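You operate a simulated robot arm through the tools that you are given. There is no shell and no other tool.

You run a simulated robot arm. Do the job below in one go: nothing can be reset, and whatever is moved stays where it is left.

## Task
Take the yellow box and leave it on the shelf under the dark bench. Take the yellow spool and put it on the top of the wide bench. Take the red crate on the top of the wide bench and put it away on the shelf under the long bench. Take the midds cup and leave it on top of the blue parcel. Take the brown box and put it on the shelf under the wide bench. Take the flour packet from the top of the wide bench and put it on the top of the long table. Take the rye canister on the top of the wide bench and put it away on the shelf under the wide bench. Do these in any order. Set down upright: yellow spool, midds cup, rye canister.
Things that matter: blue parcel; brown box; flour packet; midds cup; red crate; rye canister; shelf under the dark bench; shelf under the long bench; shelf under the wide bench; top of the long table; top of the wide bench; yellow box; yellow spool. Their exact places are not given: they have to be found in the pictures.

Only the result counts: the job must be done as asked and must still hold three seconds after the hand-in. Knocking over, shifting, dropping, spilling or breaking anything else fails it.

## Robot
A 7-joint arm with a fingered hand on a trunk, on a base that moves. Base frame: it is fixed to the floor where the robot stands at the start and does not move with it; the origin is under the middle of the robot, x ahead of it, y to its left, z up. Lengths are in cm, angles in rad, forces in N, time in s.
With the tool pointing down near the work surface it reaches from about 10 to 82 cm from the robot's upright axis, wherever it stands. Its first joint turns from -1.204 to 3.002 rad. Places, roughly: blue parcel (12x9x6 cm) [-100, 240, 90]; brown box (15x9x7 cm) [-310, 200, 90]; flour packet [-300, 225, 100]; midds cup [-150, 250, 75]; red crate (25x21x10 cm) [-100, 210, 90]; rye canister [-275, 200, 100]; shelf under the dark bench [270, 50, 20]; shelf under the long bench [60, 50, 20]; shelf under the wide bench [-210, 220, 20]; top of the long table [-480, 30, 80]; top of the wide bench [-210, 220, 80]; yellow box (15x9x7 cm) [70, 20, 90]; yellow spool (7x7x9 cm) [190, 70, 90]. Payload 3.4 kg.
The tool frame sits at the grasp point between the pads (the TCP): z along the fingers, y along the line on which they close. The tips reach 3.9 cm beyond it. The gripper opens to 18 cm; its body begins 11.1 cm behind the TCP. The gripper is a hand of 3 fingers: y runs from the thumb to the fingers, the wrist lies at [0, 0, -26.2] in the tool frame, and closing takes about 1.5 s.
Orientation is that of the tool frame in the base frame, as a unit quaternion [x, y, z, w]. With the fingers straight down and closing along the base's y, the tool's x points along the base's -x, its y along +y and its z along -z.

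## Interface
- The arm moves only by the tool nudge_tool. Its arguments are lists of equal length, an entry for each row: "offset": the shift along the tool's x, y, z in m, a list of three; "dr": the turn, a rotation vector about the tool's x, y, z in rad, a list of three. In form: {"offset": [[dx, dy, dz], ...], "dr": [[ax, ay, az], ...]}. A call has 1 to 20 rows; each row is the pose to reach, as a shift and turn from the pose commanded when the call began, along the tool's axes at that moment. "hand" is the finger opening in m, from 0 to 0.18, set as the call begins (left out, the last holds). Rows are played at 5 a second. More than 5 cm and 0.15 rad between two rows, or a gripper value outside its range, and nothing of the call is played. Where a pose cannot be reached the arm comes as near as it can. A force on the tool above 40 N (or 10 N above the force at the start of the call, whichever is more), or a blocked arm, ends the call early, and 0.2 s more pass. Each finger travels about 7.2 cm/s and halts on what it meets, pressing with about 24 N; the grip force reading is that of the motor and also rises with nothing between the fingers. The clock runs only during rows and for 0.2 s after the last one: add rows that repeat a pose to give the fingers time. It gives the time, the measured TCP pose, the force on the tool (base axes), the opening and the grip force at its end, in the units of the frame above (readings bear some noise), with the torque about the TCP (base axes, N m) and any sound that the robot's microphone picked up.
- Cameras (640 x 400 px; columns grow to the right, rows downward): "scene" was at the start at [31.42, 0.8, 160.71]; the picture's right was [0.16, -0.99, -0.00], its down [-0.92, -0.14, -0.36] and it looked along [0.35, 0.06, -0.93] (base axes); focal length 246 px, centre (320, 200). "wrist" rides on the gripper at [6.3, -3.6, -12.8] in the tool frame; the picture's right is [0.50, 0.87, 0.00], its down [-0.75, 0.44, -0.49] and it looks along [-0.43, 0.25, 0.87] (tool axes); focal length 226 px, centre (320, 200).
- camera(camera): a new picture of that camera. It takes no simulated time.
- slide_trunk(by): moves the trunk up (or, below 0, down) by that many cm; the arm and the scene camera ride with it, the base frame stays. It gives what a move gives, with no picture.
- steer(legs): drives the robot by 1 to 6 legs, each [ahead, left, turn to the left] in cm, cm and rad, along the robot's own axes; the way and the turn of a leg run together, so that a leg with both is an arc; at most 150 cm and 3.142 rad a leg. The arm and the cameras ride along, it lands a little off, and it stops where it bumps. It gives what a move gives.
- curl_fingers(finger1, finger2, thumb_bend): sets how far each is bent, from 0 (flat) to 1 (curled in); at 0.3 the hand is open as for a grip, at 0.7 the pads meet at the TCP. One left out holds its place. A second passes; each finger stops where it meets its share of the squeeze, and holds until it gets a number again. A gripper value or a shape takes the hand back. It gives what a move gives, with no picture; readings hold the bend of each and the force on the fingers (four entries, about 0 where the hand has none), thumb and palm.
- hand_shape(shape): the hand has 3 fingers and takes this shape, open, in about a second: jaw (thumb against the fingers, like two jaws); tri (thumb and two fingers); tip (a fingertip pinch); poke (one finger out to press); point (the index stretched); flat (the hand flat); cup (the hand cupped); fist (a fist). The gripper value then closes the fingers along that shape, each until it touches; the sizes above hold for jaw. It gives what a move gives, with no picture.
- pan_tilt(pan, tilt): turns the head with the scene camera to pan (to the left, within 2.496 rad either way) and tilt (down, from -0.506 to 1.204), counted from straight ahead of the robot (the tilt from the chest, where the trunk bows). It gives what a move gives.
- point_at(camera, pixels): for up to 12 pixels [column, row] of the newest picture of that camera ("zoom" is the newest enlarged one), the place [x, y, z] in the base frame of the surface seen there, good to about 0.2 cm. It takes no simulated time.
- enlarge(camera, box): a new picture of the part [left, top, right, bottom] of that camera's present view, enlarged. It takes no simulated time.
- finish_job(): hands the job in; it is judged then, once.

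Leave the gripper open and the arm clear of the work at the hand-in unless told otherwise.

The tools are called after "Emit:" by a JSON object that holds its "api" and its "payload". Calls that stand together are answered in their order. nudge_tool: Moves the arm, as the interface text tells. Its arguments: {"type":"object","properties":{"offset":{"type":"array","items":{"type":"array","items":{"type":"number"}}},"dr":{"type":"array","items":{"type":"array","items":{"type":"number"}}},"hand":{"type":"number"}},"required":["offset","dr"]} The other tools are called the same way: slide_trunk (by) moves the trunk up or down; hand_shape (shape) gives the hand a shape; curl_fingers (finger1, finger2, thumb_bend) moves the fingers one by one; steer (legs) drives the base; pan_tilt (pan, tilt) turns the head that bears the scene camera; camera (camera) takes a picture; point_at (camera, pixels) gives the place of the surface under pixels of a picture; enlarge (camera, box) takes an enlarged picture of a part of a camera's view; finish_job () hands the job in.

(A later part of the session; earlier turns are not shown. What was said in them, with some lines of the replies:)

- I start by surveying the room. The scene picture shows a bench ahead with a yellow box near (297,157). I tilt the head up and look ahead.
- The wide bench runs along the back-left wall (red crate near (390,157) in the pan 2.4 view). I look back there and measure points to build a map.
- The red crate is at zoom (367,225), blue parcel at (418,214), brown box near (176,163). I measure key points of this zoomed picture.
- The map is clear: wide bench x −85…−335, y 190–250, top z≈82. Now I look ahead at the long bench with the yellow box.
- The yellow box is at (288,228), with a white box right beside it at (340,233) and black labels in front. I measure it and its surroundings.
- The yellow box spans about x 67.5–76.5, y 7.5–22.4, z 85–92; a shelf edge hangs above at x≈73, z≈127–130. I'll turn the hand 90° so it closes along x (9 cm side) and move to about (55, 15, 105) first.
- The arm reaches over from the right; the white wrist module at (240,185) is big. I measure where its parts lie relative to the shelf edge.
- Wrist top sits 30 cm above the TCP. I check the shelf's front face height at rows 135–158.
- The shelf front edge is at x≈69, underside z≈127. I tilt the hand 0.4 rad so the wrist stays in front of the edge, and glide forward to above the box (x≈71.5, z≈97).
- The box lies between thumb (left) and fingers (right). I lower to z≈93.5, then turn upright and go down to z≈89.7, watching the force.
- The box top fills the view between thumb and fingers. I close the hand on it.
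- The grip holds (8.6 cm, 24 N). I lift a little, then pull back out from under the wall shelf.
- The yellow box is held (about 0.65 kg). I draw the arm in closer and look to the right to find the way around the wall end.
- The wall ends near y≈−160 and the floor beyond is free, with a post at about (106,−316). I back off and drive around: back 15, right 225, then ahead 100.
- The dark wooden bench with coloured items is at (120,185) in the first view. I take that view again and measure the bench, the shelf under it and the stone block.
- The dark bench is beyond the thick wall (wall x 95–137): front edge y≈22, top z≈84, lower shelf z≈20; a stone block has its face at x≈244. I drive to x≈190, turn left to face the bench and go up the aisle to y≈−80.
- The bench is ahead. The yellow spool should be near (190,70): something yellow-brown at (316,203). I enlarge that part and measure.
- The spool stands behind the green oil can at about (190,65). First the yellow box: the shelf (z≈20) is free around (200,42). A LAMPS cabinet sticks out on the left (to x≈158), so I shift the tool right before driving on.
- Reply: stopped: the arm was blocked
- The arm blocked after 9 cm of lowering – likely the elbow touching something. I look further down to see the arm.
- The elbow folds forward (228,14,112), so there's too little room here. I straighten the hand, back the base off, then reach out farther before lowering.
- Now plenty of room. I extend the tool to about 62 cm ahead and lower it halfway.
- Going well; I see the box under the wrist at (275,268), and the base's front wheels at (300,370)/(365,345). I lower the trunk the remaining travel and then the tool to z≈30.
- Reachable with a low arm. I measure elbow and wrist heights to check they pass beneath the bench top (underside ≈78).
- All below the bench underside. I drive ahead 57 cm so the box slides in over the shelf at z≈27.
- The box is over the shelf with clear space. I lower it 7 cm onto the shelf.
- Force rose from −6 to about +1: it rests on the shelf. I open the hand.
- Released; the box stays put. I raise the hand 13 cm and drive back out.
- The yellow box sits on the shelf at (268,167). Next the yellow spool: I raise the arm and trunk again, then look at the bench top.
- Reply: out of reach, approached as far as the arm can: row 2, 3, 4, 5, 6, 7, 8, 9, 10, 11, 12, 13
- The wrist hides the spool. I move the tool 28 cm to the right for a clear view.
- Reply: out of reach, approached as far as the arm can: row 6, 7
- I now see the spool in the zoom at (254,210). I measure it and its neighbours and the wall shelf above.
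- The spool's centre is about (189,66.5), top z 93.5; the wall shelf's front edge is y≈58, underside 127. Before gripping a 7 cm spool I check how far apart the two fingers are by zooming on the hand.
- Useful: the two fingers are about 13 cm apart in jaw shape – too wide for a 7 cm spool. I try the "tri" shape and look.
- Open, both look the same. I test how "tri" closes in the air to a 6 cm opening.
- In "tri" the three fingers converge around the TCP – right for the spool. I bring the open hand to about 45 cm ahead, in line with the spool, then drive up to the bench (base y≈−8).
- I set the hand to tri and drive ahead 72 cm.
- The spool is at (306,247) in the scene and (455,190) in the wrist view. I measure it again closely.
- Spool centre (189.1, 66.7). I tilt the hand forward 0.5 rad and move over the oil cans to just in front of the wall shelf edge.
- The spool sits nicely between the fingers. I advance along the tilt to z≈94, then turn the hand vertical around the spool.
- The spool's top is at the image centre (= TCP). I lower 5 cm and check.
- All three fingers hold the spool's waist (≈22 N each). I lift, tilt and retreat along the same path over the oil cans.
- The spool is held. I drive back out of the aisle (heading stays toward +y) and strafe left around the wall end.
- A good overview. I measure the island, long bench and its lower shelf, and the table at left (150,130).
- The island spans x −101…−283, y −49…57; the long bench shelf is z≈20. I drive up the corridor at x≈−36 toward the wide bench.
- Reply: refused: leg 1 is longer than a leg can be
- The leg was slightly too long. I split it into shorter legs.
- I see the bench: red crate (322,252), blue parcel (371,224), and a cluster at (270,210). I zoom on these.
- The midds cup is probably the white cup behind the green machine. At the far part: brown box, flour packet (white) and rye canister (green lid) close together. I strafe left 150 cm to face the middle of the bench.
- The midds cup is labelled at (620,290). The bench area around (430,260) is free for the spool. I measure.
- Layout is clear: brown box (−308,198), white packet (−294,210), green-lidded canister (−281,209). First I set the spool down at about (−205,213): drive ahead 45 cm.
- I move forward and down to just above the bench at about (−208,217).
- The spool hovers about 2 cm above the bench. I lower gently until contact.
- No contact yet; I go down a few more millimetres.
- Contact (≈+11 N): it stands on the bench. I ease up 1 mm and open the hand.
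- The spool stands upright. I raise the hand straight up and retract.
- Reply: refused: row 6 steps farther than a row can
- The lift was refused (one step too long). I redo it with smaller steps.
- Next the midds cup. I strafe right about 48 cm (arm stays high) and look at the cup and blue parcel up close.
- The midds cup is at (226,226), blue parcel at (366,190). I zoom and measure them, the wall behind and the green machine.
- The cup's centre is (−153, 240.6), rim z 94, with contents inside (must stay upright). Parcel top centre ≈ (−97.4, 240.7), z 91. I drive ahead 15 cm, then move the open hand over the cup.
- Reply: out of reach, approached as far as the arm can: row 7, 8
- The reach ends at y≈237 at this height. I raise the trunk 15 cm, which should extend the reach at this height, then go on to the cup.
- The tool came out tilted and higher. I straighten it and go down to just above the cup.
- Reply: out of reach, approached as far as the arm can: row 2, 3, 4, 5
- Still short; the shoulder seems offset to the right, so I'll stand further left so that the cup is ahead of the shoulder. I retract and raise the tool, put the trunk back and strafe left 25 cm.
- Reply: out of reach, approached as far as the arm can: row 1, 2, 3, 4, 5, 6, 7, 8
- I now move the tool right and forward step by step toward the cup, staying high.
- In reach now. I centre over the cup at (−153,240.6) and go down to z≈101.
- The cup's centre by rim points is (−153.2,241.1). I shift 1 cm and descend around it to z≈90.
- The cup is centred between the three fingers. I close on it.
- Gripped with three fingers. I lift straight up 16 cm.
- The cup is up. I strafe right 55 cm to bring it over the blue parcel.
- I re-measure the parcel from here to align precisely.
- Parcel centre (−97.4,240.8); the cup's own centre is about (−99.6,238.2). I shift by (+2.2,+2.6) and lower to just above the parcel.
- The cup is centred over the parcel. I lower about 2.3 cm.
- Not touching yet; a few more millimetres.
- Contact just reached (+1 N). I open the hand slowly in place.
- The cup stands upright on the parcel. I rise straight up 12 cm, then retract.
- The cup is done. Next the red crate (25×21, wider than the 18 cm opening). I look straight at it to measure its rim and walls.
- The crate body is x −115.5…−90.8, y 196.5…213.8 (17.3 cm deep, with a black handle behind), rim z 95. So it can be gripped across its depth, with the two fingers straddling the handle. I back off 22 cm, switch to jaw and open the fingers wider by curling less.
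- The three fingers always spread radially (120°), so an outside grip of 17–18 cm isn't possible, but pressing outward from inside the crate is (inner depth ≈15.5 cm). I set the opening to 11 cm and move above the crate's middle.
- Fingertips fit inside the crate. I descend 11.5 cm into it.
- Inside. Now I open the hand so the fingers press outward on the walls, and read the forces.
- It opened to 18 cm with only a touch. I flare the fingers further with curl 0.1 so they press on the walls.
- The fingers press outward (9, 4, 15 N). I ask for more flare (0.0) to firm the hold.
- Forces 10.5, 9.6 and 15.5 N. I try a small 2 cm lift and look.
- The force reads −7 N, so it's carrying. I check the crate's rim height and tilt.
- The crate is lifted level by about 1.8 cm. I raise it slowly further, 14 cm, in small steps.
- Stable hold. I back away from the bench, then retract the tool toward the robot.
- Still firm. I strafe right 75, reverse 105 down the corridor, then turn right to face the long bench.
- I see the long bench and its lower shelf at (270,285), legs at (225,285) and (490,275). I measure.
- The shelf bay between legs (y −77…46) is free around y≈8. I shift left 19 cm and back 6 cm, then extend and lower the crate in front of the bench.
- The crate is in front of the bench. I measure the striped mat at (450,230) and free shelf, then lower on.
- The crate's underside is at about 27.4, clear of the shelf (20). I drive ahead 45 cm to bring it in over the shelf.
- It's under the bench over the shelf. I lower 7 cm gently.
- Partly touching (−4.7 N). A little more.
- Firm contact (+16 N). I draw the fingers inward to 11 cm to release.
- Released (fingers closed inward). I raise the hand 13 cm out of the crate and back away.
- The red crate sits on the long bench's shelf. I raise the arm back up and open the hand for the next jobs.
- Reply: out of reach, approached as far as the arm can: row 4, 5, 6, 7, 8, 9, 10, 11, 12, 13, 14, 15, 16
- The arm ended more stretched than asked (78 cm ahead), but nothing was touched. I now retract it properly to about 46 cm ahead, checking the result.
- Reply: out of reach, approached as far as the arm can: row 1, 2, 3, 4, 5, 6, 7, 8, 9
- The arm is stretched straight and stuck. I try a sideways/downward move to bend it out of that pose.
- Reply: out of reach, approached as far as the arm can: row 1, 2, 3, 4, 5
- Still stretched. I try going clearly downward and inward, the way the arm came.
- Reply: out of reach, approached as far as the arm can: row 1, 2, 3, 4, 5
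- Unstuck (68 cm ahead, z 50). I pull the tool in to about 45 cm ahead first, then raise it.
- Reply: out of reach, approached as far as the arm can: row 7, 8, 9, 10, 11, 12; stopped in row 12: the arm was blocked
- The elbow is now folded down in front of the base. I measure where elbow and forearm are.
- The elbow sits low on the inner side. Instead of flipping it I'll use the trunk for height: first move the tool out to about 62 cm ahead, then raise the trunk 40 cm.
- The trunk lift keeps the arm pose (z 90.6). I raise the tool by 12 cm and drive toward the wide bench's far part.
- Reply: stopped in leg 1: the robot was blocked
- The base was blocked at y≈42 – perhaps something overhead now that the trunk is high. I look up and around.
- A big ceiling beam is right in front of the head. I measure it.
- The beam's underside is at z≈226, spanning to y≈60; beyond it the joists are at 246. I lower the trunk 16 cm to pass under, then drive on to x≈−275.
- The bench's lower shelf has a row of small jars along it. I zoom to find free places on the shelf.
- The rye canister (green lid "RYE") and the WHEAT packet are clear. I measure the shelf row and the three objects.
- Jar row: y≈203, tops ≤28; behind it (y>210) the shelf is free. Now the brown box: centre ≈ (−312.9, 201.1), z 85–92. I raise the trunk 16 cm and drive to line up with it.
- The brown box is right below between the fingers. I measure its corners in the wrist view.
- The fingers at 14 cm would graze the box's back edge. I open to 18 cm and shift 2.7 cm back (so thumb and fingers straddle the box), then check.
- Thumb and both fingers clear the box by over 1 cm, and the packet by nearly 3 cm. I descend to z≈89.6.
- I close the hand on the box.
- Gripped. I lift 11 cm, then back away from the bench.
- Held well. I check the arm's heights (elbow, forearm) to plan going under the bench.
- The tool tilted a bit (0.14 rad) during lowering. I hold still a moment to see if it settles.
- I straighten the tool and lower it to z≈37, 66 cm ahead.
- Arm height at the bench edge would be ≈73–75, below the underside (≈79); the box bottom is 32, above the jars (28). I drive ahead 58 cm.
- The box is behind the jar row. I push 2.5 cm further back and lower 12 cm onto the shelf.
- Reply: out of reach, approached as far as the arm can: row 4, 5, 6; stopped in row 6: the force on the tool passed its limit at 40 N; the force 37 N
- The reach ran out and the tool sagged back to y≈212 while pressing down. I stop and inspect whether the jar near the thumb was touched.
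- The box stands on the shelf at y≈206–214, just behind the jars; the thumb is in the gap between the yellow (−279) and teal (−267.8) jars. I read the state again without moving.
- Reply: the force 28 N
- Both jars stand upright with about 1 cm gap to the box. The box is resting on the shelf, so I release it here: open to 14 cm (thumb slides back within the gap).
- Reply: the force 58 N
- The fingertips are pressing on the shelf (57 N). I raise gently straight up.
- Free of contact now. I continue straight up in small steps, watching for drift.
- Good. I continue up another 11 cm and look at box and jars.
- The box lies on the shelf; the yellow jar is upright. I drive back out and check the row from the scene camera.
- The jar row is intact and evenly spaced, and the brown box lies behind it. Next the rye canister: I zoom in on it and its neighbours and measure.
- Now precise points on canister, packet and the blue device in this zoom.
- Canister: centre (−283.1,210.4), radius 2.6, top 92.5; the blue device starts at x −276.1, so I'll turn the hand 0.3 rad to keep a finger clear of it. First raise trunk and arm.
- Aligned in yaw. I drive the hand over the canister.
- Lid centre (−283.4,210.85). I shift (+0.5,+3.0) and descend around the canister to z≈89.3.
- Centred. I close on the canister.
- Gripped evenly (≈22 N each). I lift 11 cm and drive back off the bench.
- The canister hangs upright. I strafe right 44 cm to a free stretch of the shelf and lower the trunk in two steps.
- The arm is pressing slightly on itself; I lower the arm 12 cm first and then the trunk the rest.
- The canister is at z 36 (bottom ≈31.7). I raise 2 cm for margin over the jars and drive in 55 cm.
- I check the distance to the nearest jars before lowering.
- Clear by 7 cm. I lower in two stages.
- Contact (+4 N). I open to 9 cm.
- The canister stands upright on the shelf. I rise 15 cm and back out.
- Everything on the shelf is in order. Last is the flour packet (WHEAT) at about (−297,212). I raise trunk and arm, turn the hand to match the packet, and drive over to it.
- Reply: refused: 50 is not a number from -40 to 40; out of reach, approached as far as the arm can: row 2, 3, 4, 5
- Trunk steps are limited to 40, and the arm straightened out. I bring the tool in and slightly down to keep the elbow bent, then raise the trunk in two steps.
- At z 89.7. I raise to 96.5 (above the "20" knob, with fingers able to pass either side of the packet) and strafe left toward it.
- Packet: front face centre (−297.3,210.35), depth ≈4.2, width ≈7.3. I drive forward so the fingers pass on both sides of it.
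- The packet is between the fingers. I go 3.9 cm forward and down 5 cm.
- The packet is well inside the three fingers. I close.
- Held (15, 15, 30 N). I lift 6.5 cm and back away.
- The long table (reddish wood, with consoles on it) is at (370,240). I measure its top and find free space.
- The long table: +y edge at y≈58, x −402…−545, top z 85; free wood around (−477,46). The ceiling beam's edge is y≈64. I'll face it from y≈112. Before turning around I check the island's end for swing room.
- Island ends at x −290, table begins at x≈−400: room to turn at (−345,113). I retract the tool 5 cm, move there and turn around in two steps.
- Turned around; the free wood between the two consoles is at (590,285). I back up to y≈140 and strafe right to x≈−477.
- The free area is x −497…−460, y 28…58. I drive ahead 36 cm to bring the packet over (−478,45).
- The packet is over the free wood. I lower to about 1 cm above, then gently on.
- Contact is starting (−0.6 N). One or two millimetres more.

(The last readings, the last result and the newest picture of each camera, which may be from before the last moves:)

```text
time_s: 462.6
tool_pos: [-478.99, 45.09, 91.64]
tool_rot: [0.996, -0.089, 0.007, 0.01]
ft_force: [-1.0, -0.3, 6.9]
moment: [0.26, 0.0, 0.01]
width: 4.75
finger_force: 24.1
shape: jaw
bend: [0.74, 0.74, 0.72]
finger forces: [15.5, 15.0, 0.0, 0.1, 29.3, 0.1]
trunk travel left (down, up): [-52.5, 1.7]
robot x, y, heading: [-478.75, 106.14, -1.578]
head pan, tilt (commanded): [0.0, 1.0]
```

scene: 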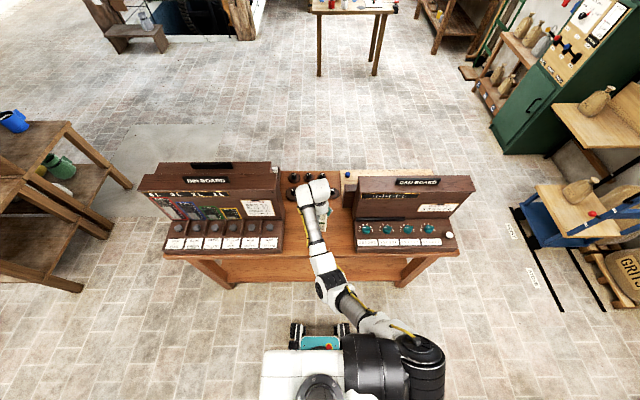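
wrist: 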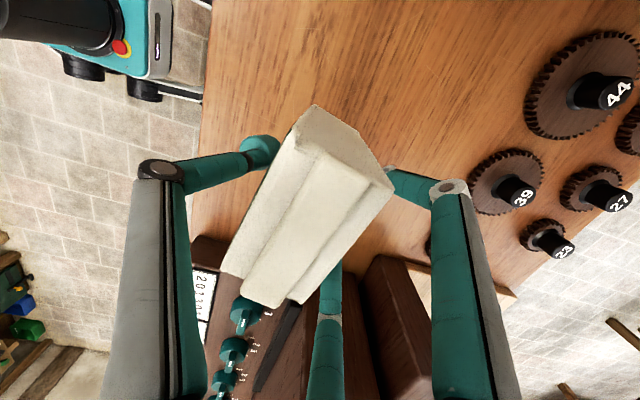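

It rests on the table (+7 N). I open to 14 cm and look.

Emit:
{"api": "nudge_tool", "payload": {"offset": [[0, 0, 0], [0, 0, 0], [0, 0, 0], [0, 0, 0], [0, 0, 0], [0, 0, 0], [0, 0, 0]], "dr": [[0, 0, 0], [0, 0, 0], [0, 0, 0], [0, 0, 0], [0, 0, 0], [0, 0, 0], [0, 0, 0]], "hand": 0.14}}

Emit:
{"api": "camera", "payload": {"camera": "wrist"}}

Emit:
{"api": "enlarge", "payload": {"camera": "scene", "box": [270, 150, 390, 260]}}

```text
time_s: 464.2
tool_pos: [-478.94, 45.05, 91.48]
tool_rot: [0.996, -0.089, 0.006, 0.008]
ft_force: [0.5, -0.3, 0.1]
moment: [0.06, -0.02, -0.02]
width: 13.97
finger_force: 0.0
shape: jaw
bend: [0.57, 0.57, 0.57]
finger forces: [0.0, 0.1, 0.0, 0.0, 0.0, 0.0]
trunk travel left (down, up): [-52.5, 1.7]
robot x, y, heading: [-478.9, 105.63, -1.576]
head pan, tilt (commanded): [0.0, 1.0]
```

```text
taken
```

wrist: 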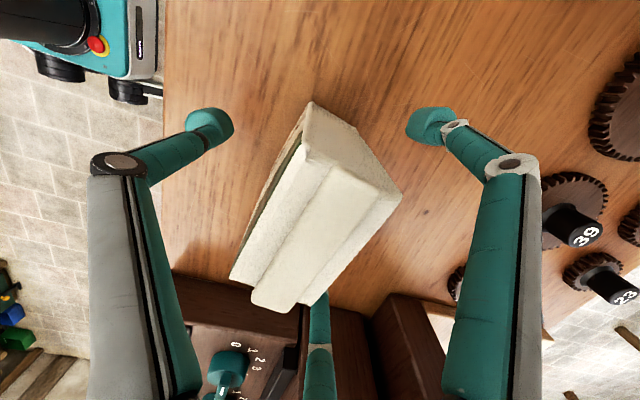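

```text
3.64 times, centred on (330, 205) of scene
```

zoom: 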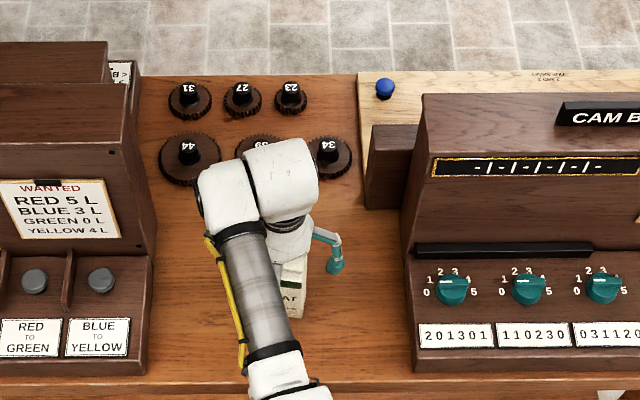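

The packet stands upright and free. I open fully, raise 5 cm (fingers still beside it), and back straight out.

Emit:
{"api": "nudge_tool", "payload": {"offset": [[0, 0, 0], [0, 0, 0], [0, 0, -0.01], [0, 0, -0.03], [0, 0, -0.05], [0, 0, -0.05]], "dr": [[0, 0, 0], [0, 0, 0], [0, 0, 0], [0, 0, 0], [0, 0, 0], [0, 0, 0]], "hand": 0.18}}

Emit:
{"api": "camera", "payload": {"camera": "wrist"}}

```text
time_s: 465.6
tool_pos: [-479.19, 45.22, 96.44]
tool_rot: [0.996, -0.089, 0.005, 0.008]
ft_force: [0.4, 0.2, -0.2]
moment: [-0.01, -0.06, -0.01]
width: 18.0
finger_force: 0.0
shape: jaw
bend: [0.3, 0.3, 0.3]
finger forces: [0.0, 0.0, 0.1, 0.1, 0.1, 0.1]
trunk travel left (down, up): [-52.5, 1.7]
robot x, y, heading: [-478.98, 105.79, -1.578]
head pan, tilt (commanded): [0.0, 1.0]
```

```text
taken
```

wrist: 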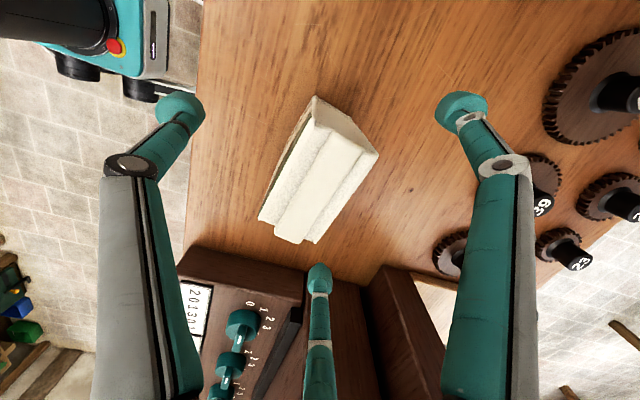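

Plenty of clearance. I back straight out 45 cm and check.

Emit:
{"api": "steer", "payload": {"legs": [[-42, 0, 0]]}}

Emit:
{"api": "camera", "payload": {"camera": "scene"}}

Emit:
{"api": "enlarge", "payload": {"camera": "scene", "box": [240, 120, 420, 260]}}

```text
time_s: 468.2
tool_pos: [-478.79, 87.31, 96.47]
tool_rot: [0.996, -0.09, 0.006, 0.009]
ft_force: [-1.0, 0.8, -0.4]
moment: [0.0, -0.01, 0.03]
width: 17.99
finger_force: 0.1
shape: jaw
bend: [0.3, 0.3, 0.3]
finger forces: [0.1, 0.0, 0.0, 0.0, 0.0, 0.0]
trunk travel left (down, up): [-52.5, 1.7]
robot x, y, heading: [-478.57, 147.65, -1.579]
head pan, tilt (commanded): [0.0, 1.0]
```

```text
taken
```

scene: 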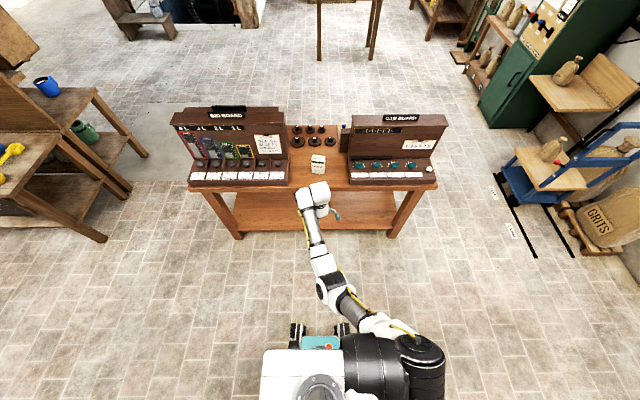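

```text
2.86 times, centred on (330, 190) of scene
```

zoom: 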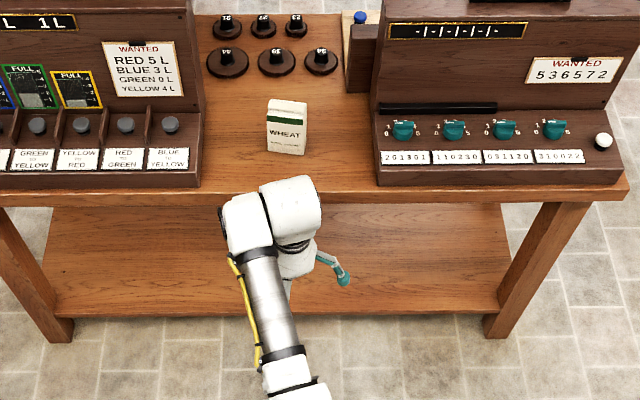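

The packet stands on the long table between the consoles. I take a last look back at the wide bench to verify cup, parcel and spool.

Emit:
{"api": "pan_tilt", "payload": {"pan": 1.85, "tilt": 0.35}}

Emit:
{"api": "camera", "payload": {"camera": "scene"}}

Emit:
{"api": "enlarge", "payload": {"camera": "scene", "box": [260, 120, 440, 240]}}

```text
time_s: 470.0
tool_pos: [-478.81, 87.4, 96.58]
tool_rot: [0.996, -0.089, 0.006, 0.01]
ft_force: [0.6, -0.1, 0.8]
moment: [0.01, 0.03, 0.01]
width: 18.0
finger_force: 0.0
shape: jaw
bend: [0.3, 0.3, 0.3]
finger forces: [0.0, 0.0, 0.0, 0.0, 0.0, 0.0]
trunk travel left (down, up): [-52.5, 1.7]
robot x, y, heading: [-478.43, 147.8, -1.578]
head pan, tilt (commanded): [1.85, 0.351]
```

```text
taken
```

scene: 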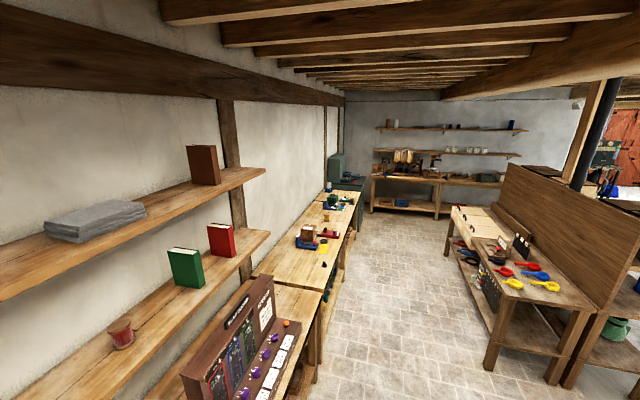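

```text
3.33 times, centred on (350, 180) of scene
```

zoom: 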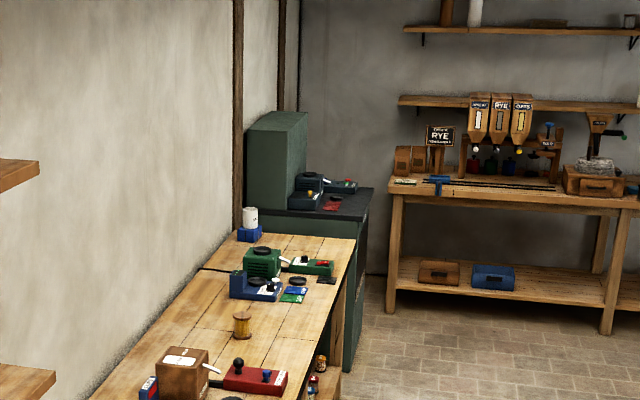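

The cup stands on the blue parcel (250,218) and the spool stands upright on the bench (242,325). All seven objects are in place, the gripper is open and the arm is clear. I hand the job in.

Emit:
{"api": "finish_job", "payload": {}}

```text
The job is handed in.
```

All seven objects are in their places and the job is handed in; I don't have the judge's result.

| Object | Where it is now |
|---|---|
| Yellow box | Shelf under the dark bench |
| Yellow spool | Top of the wide bench, upright |
| Red crate | Shelf under the long bench |
| Midds cup | On top of the blue parcel, upright |
| Brown box | Shelf under the wide bench, behind the row of jars |
| Rye canister | Shelf under the wide bench, upright, behind the jars |
| Flour packet (labelled WHEAT) | Top of the long table, between the two consoles |

- **Checks:** I saw each object standing free after release. A last look back from the long table showed the cup and spool still upright.
- **Risk with the brown box:** The arm ran short of reach while lowering it and pressed down hard on the shelf. The box ended about 1 cm behind the jars. Afterwards the jar row looked evenly spaced and upright, and I found no sign that anything had moved.
- **At hand-in:** The gripper was open and the arm clear of the table.
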